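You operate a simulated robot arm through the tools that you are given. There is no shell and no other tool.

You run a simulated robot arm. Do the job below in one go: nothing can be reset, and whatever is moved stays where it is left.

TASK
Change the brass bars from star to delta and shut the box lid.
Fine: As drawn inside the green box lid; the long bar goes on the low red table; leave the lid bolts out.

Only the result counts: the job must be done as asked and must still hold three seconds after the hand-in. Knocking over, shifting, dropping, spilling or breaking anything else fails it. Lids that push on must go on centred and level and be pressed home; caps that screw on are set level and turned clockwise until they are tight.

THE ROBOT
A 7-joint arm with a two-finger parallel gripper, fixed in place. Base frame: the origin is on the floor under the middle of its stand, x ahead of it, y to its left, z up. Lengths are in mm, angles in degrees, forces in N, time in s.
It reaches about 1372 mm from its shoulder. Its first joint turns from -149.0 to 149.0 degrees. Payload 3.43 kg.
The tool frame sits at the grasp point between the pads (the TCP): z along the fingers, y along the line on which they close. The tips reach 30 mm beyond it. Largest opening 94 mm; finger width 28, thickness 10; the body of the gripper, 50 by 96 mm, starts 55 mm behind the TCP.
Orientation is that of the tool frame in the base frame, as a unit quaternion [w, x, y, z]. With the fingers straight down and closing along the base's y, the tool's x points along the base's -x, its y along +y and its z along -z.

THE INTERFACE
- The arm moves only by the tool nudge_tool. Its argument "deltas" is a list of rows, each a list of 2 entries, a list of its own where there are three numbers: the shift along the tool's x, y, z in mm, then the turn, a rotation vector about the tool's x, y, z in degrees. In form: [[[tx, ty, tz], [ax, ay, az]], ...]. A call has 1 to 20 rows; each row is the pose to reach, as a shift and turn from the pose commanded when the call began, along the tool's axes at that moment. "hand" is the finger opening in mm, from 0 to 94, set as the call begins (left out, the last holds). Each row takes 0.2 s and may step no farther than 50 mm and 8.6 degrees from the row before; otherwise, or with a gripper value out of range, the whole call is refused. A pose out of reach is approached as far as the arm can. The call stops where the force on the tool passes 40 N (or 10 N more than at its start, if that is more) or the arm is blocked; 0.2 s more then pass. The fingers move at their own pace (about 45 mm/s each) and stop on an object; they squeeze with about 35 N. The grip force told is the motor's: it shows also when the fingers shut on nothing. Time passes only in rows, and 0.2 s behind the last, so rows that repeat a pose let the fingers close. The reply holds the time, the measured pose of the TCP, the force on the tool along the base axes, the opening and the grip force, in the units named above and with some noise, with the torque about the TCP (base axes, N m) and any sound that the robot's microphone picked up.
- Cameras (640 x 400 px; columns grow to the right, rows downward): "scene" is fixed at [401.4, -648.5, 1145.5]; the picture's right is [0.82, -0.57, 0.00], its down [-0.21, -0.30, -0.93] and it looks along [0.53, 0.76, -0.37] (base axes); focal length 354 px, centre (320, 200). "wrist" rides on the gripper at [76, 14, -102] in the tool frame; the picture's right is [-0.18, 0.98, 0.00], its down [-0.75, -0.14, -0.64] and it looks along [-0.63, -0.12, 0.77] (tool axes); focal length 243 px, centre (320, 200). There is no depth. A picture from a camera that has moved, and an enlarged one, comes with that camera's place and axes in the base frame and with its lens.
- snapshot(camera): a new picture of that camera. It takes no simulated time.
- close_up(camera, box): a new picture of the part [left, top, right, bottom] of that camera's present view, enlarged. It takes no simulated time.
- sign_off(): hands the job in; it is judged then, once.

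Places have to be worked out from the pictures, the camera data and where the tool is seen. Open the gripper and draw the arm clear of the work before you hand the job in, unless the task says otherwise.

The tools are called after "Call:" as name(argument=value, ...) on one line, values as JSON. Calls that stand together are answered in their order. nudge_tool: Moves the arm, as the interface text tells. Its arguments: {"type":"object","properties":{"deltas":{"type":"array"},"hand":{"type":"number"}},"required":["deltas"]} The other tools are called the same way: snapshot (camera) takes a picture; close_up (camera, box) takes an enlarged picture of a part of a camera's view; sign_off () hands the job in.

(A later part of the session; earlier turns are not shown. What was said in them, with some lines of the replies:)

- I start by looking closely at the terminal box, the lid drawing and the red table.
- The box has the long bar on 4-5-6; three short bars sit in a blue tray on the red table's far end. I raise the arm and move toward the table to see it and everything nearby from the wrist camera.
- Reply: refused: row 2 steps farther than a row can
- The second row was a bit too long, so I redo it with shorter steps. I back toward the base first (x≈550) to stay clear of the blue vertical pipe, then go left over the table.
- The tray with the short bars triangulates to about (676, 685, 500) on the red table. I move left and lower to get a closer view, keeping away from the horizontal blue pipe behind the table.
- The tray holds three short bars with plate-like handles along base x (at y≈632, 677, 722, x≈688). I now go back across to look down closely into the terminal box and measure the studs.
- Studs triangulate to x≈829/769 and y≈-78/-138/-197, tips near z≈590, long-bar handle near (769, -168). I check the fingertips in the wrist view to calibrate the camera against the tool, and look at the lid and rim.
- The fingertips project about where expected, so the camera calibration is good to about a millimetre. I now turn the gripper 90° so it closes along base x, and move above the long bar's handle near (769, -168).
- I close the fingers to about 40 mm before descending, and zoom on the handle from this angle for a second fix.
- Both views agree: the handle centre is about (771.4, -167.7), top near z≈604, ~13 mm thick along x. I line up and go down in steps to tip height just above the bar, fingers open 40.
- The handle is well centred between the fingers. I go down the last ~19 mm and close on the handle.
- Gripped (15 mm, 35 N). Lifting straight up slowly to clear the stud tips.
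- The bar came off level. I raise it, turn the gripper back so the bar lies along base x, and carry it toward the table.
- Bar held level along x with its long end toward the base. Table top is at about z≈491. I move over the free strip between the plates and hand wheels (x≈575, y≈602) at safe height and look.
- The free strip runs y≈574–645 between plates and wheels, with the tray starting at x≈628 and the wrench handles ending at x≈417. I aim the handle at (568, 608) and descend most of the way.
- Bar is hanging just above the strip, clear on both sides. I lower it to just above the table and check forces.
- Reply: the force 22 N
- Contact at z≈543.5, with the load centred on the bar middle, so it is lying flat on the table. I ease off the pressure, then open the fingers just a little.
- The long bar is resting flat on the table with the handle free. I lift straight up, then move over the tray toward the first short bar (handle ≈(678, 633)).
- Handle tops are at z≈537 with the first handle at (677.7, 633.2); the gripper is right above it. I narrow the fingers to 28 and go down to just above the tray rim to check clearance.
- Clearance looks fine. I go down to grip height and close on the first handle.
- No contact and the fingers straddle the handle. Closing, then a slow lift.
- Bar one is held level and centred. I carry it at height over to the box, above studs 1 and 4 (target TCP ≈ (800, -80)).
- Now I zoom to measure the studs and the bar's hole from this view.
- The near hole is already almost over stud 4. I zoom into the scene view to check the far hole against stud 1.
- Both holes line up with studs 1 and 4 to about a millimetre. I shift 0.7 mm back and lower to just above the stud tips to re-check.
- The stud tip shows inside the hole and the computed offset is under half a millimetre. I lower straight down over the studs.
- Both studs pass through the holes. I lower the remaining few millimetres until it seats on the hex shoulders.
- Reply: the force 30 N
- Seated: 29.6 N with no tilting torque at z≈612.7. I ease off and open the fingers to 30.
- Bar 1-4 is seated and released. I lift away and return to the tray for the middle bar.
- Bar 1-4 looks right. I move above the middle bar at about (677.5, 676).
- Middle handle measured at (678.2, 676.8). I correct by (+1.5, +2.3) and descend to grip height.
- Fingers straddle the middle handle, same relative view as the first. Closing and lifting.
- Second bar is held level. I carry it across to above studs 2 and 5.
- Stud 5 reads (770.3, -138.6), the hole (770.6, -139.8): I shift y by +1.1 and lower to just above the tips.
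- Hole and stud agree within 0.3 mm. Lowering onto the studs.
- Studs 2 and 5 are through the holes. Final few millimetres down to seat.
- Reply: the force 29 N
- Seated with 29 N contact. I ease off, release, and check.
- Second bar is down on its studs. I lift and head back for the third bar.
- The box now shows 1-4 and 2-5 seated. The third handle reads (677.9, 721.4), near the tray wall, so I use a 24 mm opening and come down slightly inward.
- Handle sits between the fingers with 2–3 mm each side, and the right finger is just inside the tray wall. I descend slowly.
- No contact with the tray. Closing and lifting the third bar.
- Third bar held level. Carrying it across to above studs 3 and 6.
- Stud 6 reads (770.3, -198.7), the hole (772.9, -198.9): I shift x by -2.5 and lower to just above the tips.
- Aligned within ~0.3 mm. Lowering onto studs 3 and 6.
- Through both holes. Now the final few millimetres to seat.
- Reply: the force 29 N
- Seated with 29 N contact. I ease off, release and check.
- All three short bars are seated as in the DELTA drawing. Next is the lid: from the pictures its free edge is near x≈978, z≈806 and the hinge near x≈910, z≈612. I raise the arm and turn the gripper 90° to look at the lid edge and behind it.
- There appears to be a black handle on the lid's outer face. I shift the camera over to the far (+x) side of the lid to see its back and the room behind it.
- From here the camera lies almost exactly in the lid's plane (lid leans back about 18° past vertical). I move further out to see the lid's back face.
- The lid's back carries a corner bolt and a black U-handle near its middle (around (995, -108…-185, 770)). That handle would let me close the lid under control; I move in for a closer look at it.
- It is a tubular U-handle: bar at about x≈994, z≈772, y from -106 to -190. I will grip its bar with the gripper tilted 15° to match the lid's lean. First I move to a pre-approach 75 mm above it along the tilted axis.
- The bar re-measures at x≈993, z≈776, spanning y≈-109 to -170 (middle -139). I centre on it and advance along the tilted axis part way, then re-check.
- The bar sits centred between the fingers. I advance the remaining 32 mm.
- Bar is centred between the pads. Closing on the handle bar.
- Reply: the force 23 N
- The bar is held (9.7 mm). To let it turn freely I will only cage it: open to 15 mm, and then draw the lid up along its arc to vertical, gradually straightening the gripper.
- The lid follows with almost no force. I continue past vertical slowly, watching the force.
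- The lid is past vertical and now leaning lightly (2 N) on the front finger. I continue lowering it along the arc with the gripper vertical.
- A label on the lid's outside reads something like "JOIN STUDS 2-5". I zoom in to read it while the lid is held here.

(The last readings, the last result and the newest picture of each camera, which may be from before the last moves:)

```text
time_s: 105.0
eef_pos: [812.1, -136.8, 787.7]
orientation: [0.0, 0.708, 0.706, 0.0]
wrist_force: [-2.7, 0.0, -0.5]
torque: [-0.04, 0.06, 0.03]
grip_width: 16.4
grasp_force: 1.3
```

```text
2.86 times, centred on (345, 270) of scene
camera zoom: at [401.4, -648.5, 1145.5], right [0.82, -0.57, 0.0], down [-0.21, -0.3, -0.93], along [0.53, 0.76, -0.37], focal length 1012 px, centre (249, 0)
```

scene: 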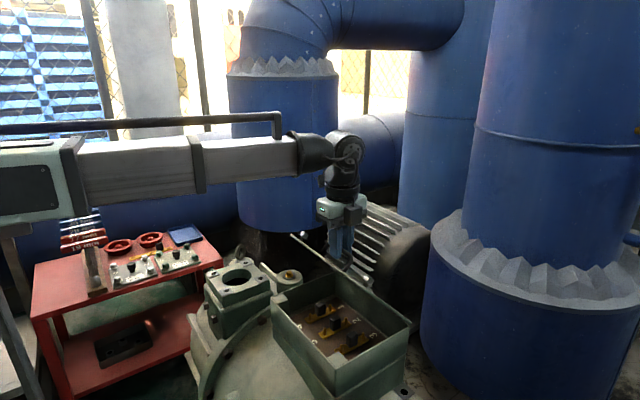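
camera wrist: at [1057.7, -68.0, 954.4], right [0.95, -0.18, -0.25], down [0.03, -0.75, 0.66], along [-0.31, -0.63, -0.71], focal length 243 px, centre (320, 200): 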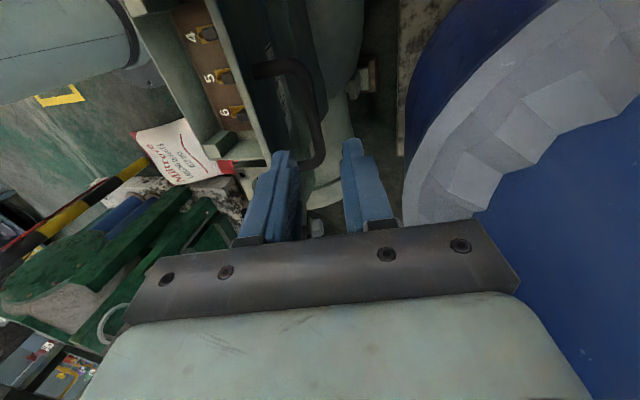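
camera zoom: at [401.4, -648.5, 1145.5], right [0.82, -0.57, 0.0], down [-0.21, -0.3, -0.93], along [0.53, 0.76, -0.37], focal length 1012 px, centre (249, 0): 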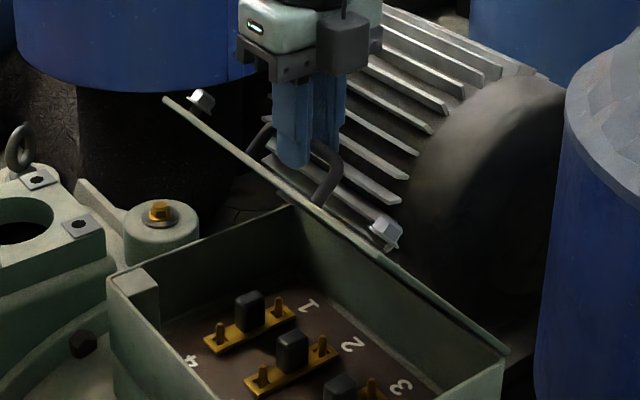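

The outside label only reads "JOIN STUDS 2-5". That is a note on the lid, not the job I was given; my reference is the drawing inside, and delta as drawn already joins 2-5. I keep lowering the lid along its arc.

Call:
nudge_tool(deltas=[[[0, -7, 4], [0, 0, 0]], [[0, -13.5, 8.6], [0, 0, 0]], [[0, -20, 13.3], [0, 0, 0]], [[0, -26.1, 18.3], [0, 0, 0]], [[0, -32, 23.5], [0, 0, 0]], [[0, -37.9, 29], [0, 0, 0]], [[0, -43.3, 34.8], [0, 0, 0]], [[0, -48.6, 40.8], [0, 0, 0]], [[0, -53.5, 47], [0, 0, 0]], [[0, -58.3, 53.4], [0, 0, 0]], [[0, -62.7, 60], [0, 0, 0]], [[0, -66.9, 66.9], [0, 0, 0]], [[0, -66.9, 66.9], [0, 0, 0]]])

Call:
close_up(camera="wrist", box=[200, 60, 400, 220])

Call:
close_up(camera="scene", box=[240, 200, 430, 380])

```text
time_s: 107.8
eef_pos: [745.1, -136.8, 721.6]
orientation: [0.0, 0.707, 0.708, 0.0]
wrist_force: [-3.7, -0.2, -2.3]
torque: [0.0, 0.08, 0.06]
grip_width: 17.5
grasp_force: 2.4
```

```text
2.50 times, centred on (300, 140) of wrist
camera zoom: at [759.3, -60.5, 824.8], right [0.98, -0.18, 0.0], down [-0.14, -0.75, 0.64], along [-0.12, -0.63, -0.77], focal length 606 px, centre (370, 350)
```

zoom: 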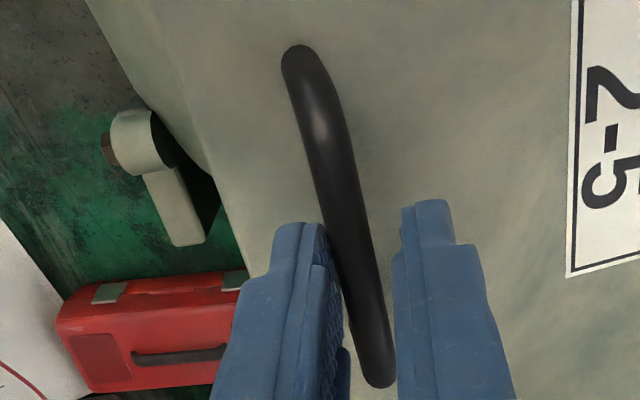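

```text
2.22 times, centred on (335, 290) of scene
camera zoom: at [401.4, -648.5, 1145.5], right [0.82, -0.57, 0.0], down [-0.21, -0.3, -0.93], along [0.53, 0.76, -0.37], focal length 787 px, centre (287, 0)
```

zoom: 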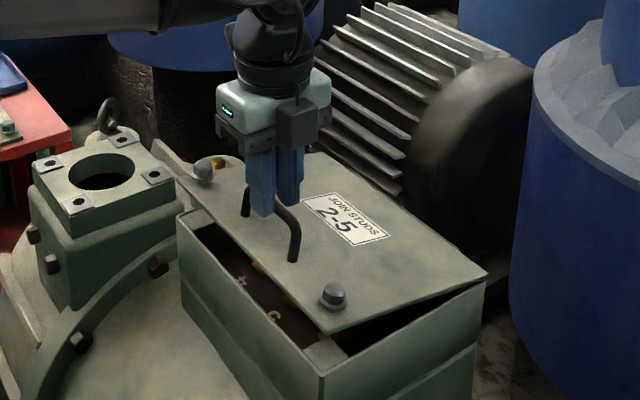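

Lid is about 25° open, still leaning gently on the front finger. I continue down, with the fingers a few millimetres deeper around the bar.

Call:
nudge_tool(deltas=[[[0, -2, 5], [0, 0, 0]], [[0, -4.5, 11], [0, 0, 0]], [[0, -7.4, 18], [0, 0, 0]], [[0, -9.5, 23], [0, 0, 0]], [[0, -11.5, 28], [0, 0, 0]], [[0, -13.5, 33], [0, 0, 0]], [[0, -15, 38], [0, 0, 0]], [[0, -16.7, 43], [0, 0, 0]], [[0, -18.3, 48], [0, 0, 0]], [[0, -18.3, 48], [0, 0, 0]]])

Call:
close_up(camera="wrist", box=[200, 60, 400, 220])

Call:
close_up(camera="scene", box=[240, 200, 430, 380])

```text
time_s: 110.0
eef_pos: [726.4, -136.5, 674.1]
orientation: [0.0, 0.707, 0.707, 0.0]
wrist_force: [2.5, 0.4, -0.2]
torque: [-0.02, 0.02, 0.0]
grip_width: 15.9
grasp_force: 0.3
```

```text
2.50 times, centred on (300, 140) of wrist
camera zoom: at [741.7, -60.3, 776.9], right [0.98, -0.18, 0.0], down [-0.14, -0.75, 0.64], along [-0.12, -0.63, -0.77], focal length 606 px, centre (370, 350)
```

zoom: 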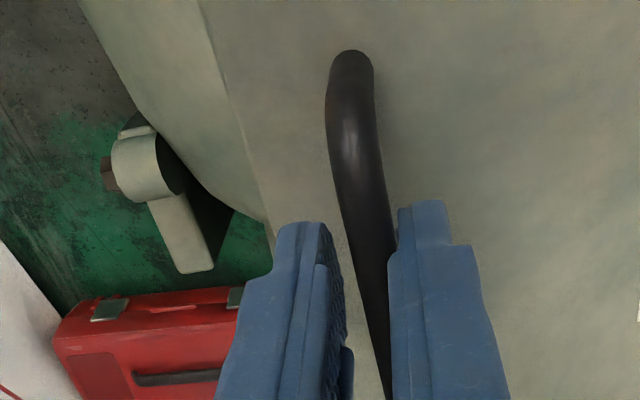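

```text
2.22 times, centred on (335, 290) of scene
camera zoom: at [401.4, -648.5, 1145.5], right [0.82, -0.57, 0.0], down [-0.21, -0.3, -0.93], along [0.53, 0.76, -0.37], focal length 787 px, centre (287, 0)
```

zoom: 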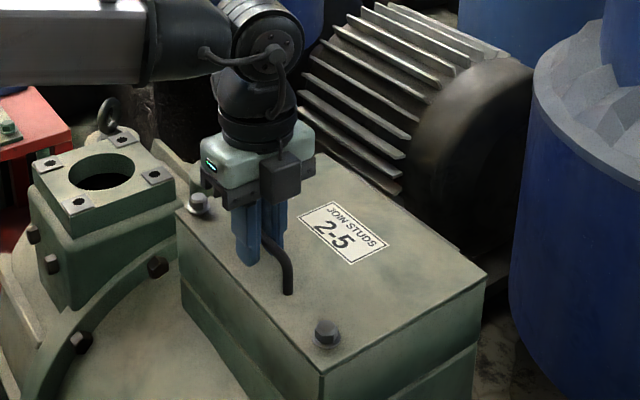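

The lid now lies on the box rim. I open the fingers a little and lift straight up off the handle.

Call:
nudge_tool(deltas=[[[0, 1, 0], [0, 0, 0]], [[0, 1, 0], [0, 0, 0]], [[0, 1, 0], [0, 0, 0]]], hand=30)

Call:
nudge_tool(deltas=[[[0, 0, -10], [0, 0, 0]], [[0, 0, -30], [0, 0, 0]], [[0, 0, -60], [0, 0, 0]], [[0, 0, -100], [0, 0, 0]], [[0, 0, -100], [0, 0, 0]]])

Call:
snapshot(camera="wrist")

Call:
close_up(camera="scene", box=[250, 250, 430, 400])

```text
time_s: 110.8
eef_pos: [728.7, -138.5, 673.5]
orientation: [0.0, 0.707, 0.707, 0.0]
wrist_force: [-1.0, -0.4, -0.2]
torque: [0.03, 0.01, -0.02]
grip_width: 30.0
grasp_force: 0.1
```

```text
time_s: 112.0
eef_pos: [727.8, -136.8, 774.5]
orientation: [0.0, 0.707, 0.707, 0.0]
wrist_force: [0.2, -0.2, -0.3]
torque: [0.0, 0.02, 0.02]
grip_width: 30.0
grasp_force: 0.1
```

```text
taken
camera wrist: at [742.4, -59.7, 877.0], right [0.98, -0.18, 0.0], down [-0.14, -0.75, 0.64], along [-0.12, -0.63, -0.77], focal length 243 px, centre (320, 200)
```

wrist: 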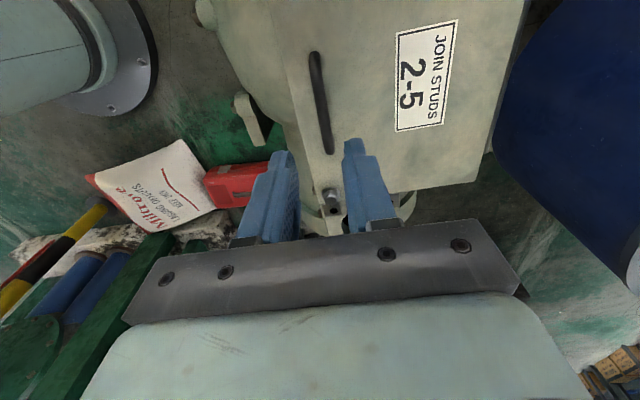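

```text
2.67 times, centred on (340, 325) of scene
camera zoom: at [401.4, -648.5, 1145.5], right [0.82, -0.57, 0.0], down [-0.21, -0.3, -0.93], along [0.53, 0.76, -0.37], focal length 944 px, centre (267, -133)
```

zoom: 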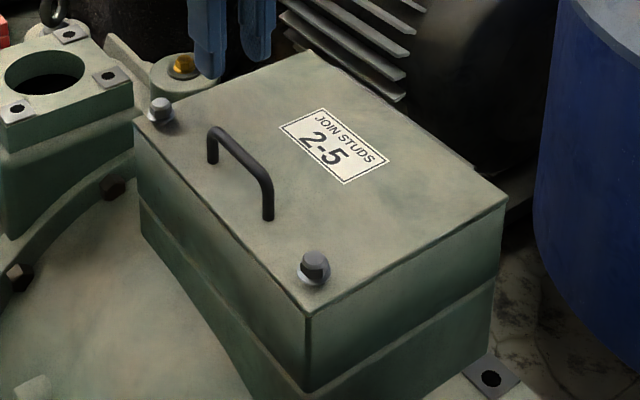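

The lid is down. I zoom in on its edges to check it is fully shut and level all round.

Call:
close_up(camera="scene", box=[295, 320, 395, 385])

Call:
close_up(camera="scene", box=[290, 275, 350, 345])

Call:
close_up(camera="wrist", box=[220, 20, 520, 220])

```text
6.15 times, centred on (345, 352) of scene
camera zoom: at [401.4, -648.5, 1145.5], right [0.82, -0.57, 0.0], down [-0.21, -0.3, -0.93], along [0.53, 0.76, -0.37], focal length 2180 px, centre (166, -738)
```

zoom: 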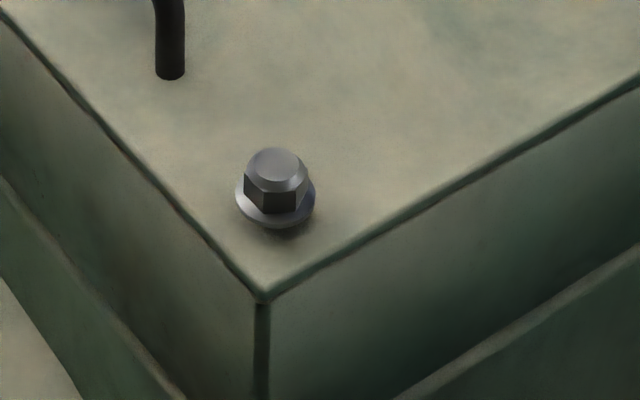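

```text
5.71 times, centred on (320, 310) of scene
camera zoom: at [401.4, -648.5, 1145.5], right [0.82, -0.57, 0.0], down [-0.21, -0.3, -0.93], along [0.53, 0.76, -0.37], focal length 2024 px, centre (320, -429)
```

zoom: 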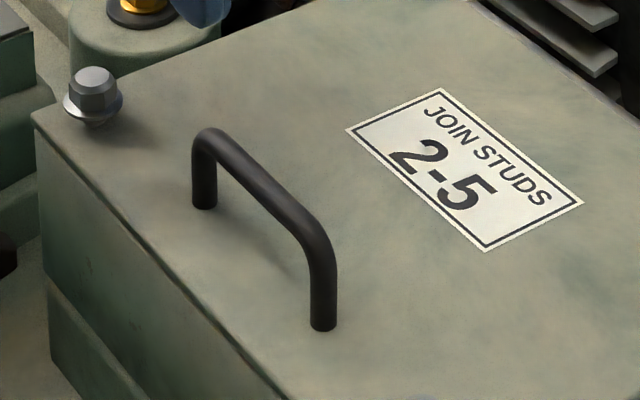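

```text
2.00 times, centred on (370, 120) of wrist
camera zoom: at [742.4, -59.7, 877.0], right [0.98, -0.18, 0.0], down [-0.14, -0.75, 0.64], along [-0.12, -0.63, -0.77], focal length 485 px, centre (220, 360)
```

zoom: 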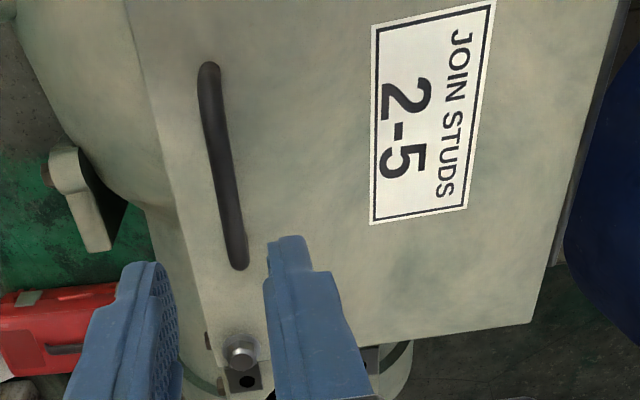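

The gap line is even all round and both lid bolts are standing loose (out). As a check I close the fingers and press gently on the lid between the handle and the label.

Call:
nudge_tool(deltas=[[[0, 25, 0], [0, 0, 0]], [[0, 55, 10], [0, 0, 0]], [[0, 55, 50], [0, 0, 0]], [[0, 55, 85], [0, 0, 0]], [[0, 55, 105], [0, 0, 0]], [[0, 55, 105], [0, 0, 0]]], hand=0)

Call:
close_up(camera="scene", box=[270, 260, 410, 370])

```text
time_s: 113.4
eef_pos: [782.4, -138.6, 668.7]
orientation: [0.0, 0.707, 0.707, -0.001]
wrist_force: [-0.6, 0.1, 0.2]
torque: [-0.01, -0.01, 0.01]
grip_width: 0.0
grasp_force: 32.6
```

```text
3.64 times, centred on (340, 315) of scene
camera zoom: at [401.4, -648.5, 1145.5], right [0.82, -0.57, 0.0], down [-0.21, -0.3, -0.93], along [0.53, 0.76, -0.37], focal length 1288 px, centre (247, -218)
```

zoom: 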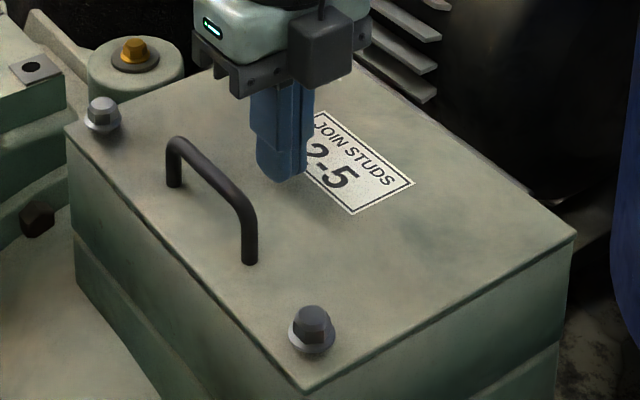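

Not touching yet. I go down in small steps until light contact.

Call:
nudge_tool(deltas=[[[0, 0, 3], [0, 0, 0]], [[0, 0, 6], [0, 0, 0]], [[0, 0, 9], [0, 0, 0]], [[0, 0, 9], [0, 0, 0]]])

Call:
nudge_tool(deltas=[[[0, 0, 1.5], [0, 0, 0]], [[0, 0, 3], [0, 0, 0]], [[0, 0, 4], [0, 0, 0]], [[0, 0, 4], [0, 0, 0]]])

```text
time_s: 114.4
eef_pos: [782.6, -136.8, 661.4]
orientation: [0.001, 0.707, 0.707, 0.001]
wrist_force: [-0.1, 0.4, 14.1]
torque: [-0.02, 0.01, -0.04]
grip_width: 0.0
grasp_force: 32.9
```

```text
time_s: 114.9
eef_pos: [783.1, -136.6, 660.6]
orientation: [0.002, 0.708, 0.707, 0.002]
wrist_force: [-3.3, 0.6, 11.6]
torque: [0.03, 0.14, 0.0]
grip_width: 0.0
grasp_force: 32.9
stopped in row 2: the force on the tool passed its limit at 43 N (the readings are from after the stop); the commanded pose is now the measured one
```

The lid is solid under the push (firm stop at 661, no give), so it is fully home. I lift off and draw the arm clear toward its starting place with the gripper open.

Call:
nudge_tool(deltas=[[[0, 0, -15], [0, 0, 0]], [[0, 0, -55], [0, 0, 0]], [[0, 0, -100], [0, 0, 0]], [[0, 0, -145], [0, 0, 0]], [[0, 0, -190], [0, 0, 0]], [[10, -10, -230], [0, 0, -8]], [[40, -20, -260], [0, 0, -16]], [[75, -35, -275], [0, 0, -24]], [[110, -50, -275], [0, 0, -32]], [[145, -65, -275], [0, 0, -40]], [[180, -80, -275], [0, 0, -48]], [[215, -95, -275], [0, 0, -56]], [[240, -100, -275], [0, 0, -64]], [[250, -100, -275], [0, 0, -72]], [[258, -100, -275], [0, 0, -80]], [[258, -100, -275], [0, 0, -88]], [[258, -100, -275], [0, 0, -90]], [[258, -100, -275], [0, 0, -90]]], hand=60)

Call:
snapshot(camera="scene")

Call:
snapshot(camera="wrist")

Call:
close_up(camera="scene", box=[30, 200, 230, 300])

Call:
close_up(camera="scene", box=[260, 260, 420, 390])

```text
time_s: 118.7
eef_pos: [683.0, 119.7, 933.8]
orientation: [0.001, 0.0, 1.0, 0.0]
wrist_force: [0.3, -0.3, 0.4]
torque: [0.02, 0.0, -0.04]
grip_width: 60.0
grasp_force: 0.1
```

```text
taken
```

scene: 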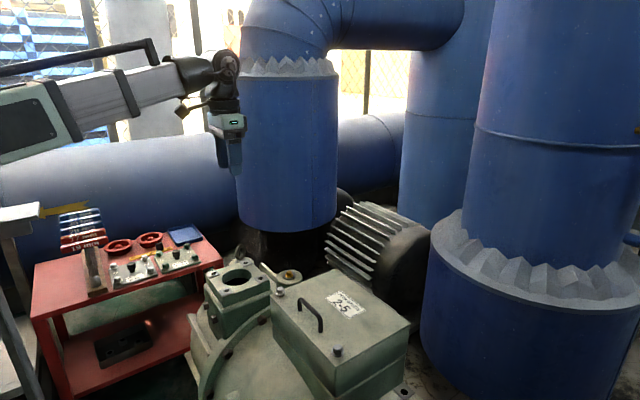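

```text
taken
camera wrist: at [606.7, 134.9, 1037.1], right [0.18, 0.98, 0.0], down [0.75, -0.14, 0.64], along [0.63, -0.12, -0.76], focal length 243 px, centre (320, 200)
```

wrist: 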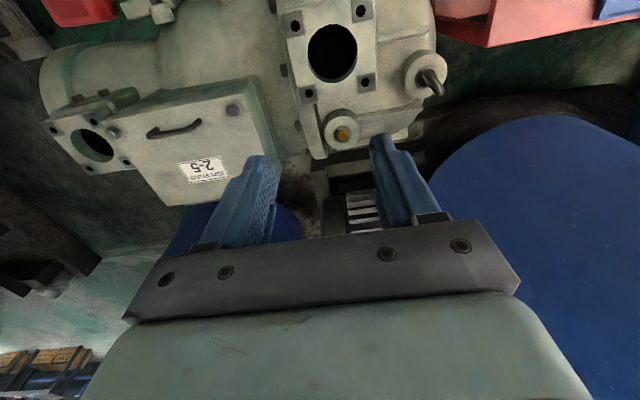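

```text
3.20 times, centred on (130, 250) of scene
camera zoom: at [401.4, -648.5, 1145.5], right [0.82, -0.57, 0.0], down [-0.21, -0.3, -0.93], along [0.53, 0.76, -0.37], focal length 1133 px, centre (928, 40)
```

zoom: 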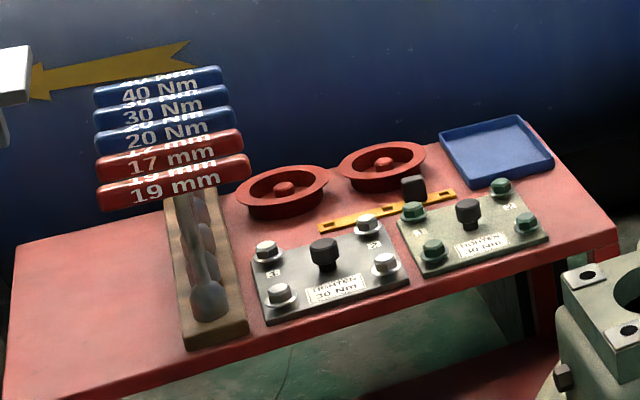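

```text
3.08 times, centred on (340, 325) of scene
camera zoom: at [401.4, -648.5, 1145.5], right [0.82, -0.57, 0.0], down [-0.21, -0.3, -0.93], along [0.53, 0.76, -0.37], focal length 1090 px, centre (258, -185)
```

zoom: 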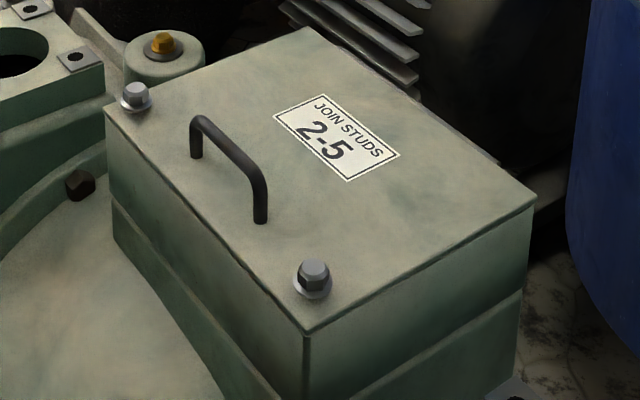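

The three short bars sit on 1-4, 2-5 and 3-6 as drawn inside the lid. The long bar lies on the red table, the lid is shut with its bolts left out, and the arm is clear with the gripper open. Handing in.

Call:
sign_off()

```text
The job is handed in.
```

The brass bars are changed from star to delta and the green box lid is shut. The job has been handed in; I haven't seen the judging result.

- **Delta bars:** the three short bars from the blue tray are on studs 1-4, 2-5 and 3-6, as drawn inside the lid. Each was lowered until it pressed down firmly on its studs.
- **Long bar:** it came off studs 4-5-6 and lies flat on the red table, between the grey and green plates and the hand wheels.
- **Lid:** I lowered it by its handle instead of letting it drop, then pressed on it to check it was fully shut. It didn't give. That last press peaked at 43 N, just over the arm's 40 N limit, so the move stopped itself there.
- **Lid bolts:** left out, standing loose in the lid.

The outside of the lid carries a label reading "JOIN STUDS 2-5". I worked from the drawing inside, as you asked; delta already joins 2-5, so the two don't conflict.

Nothing else was moved, and the arm is clear of the work with the gripper open.
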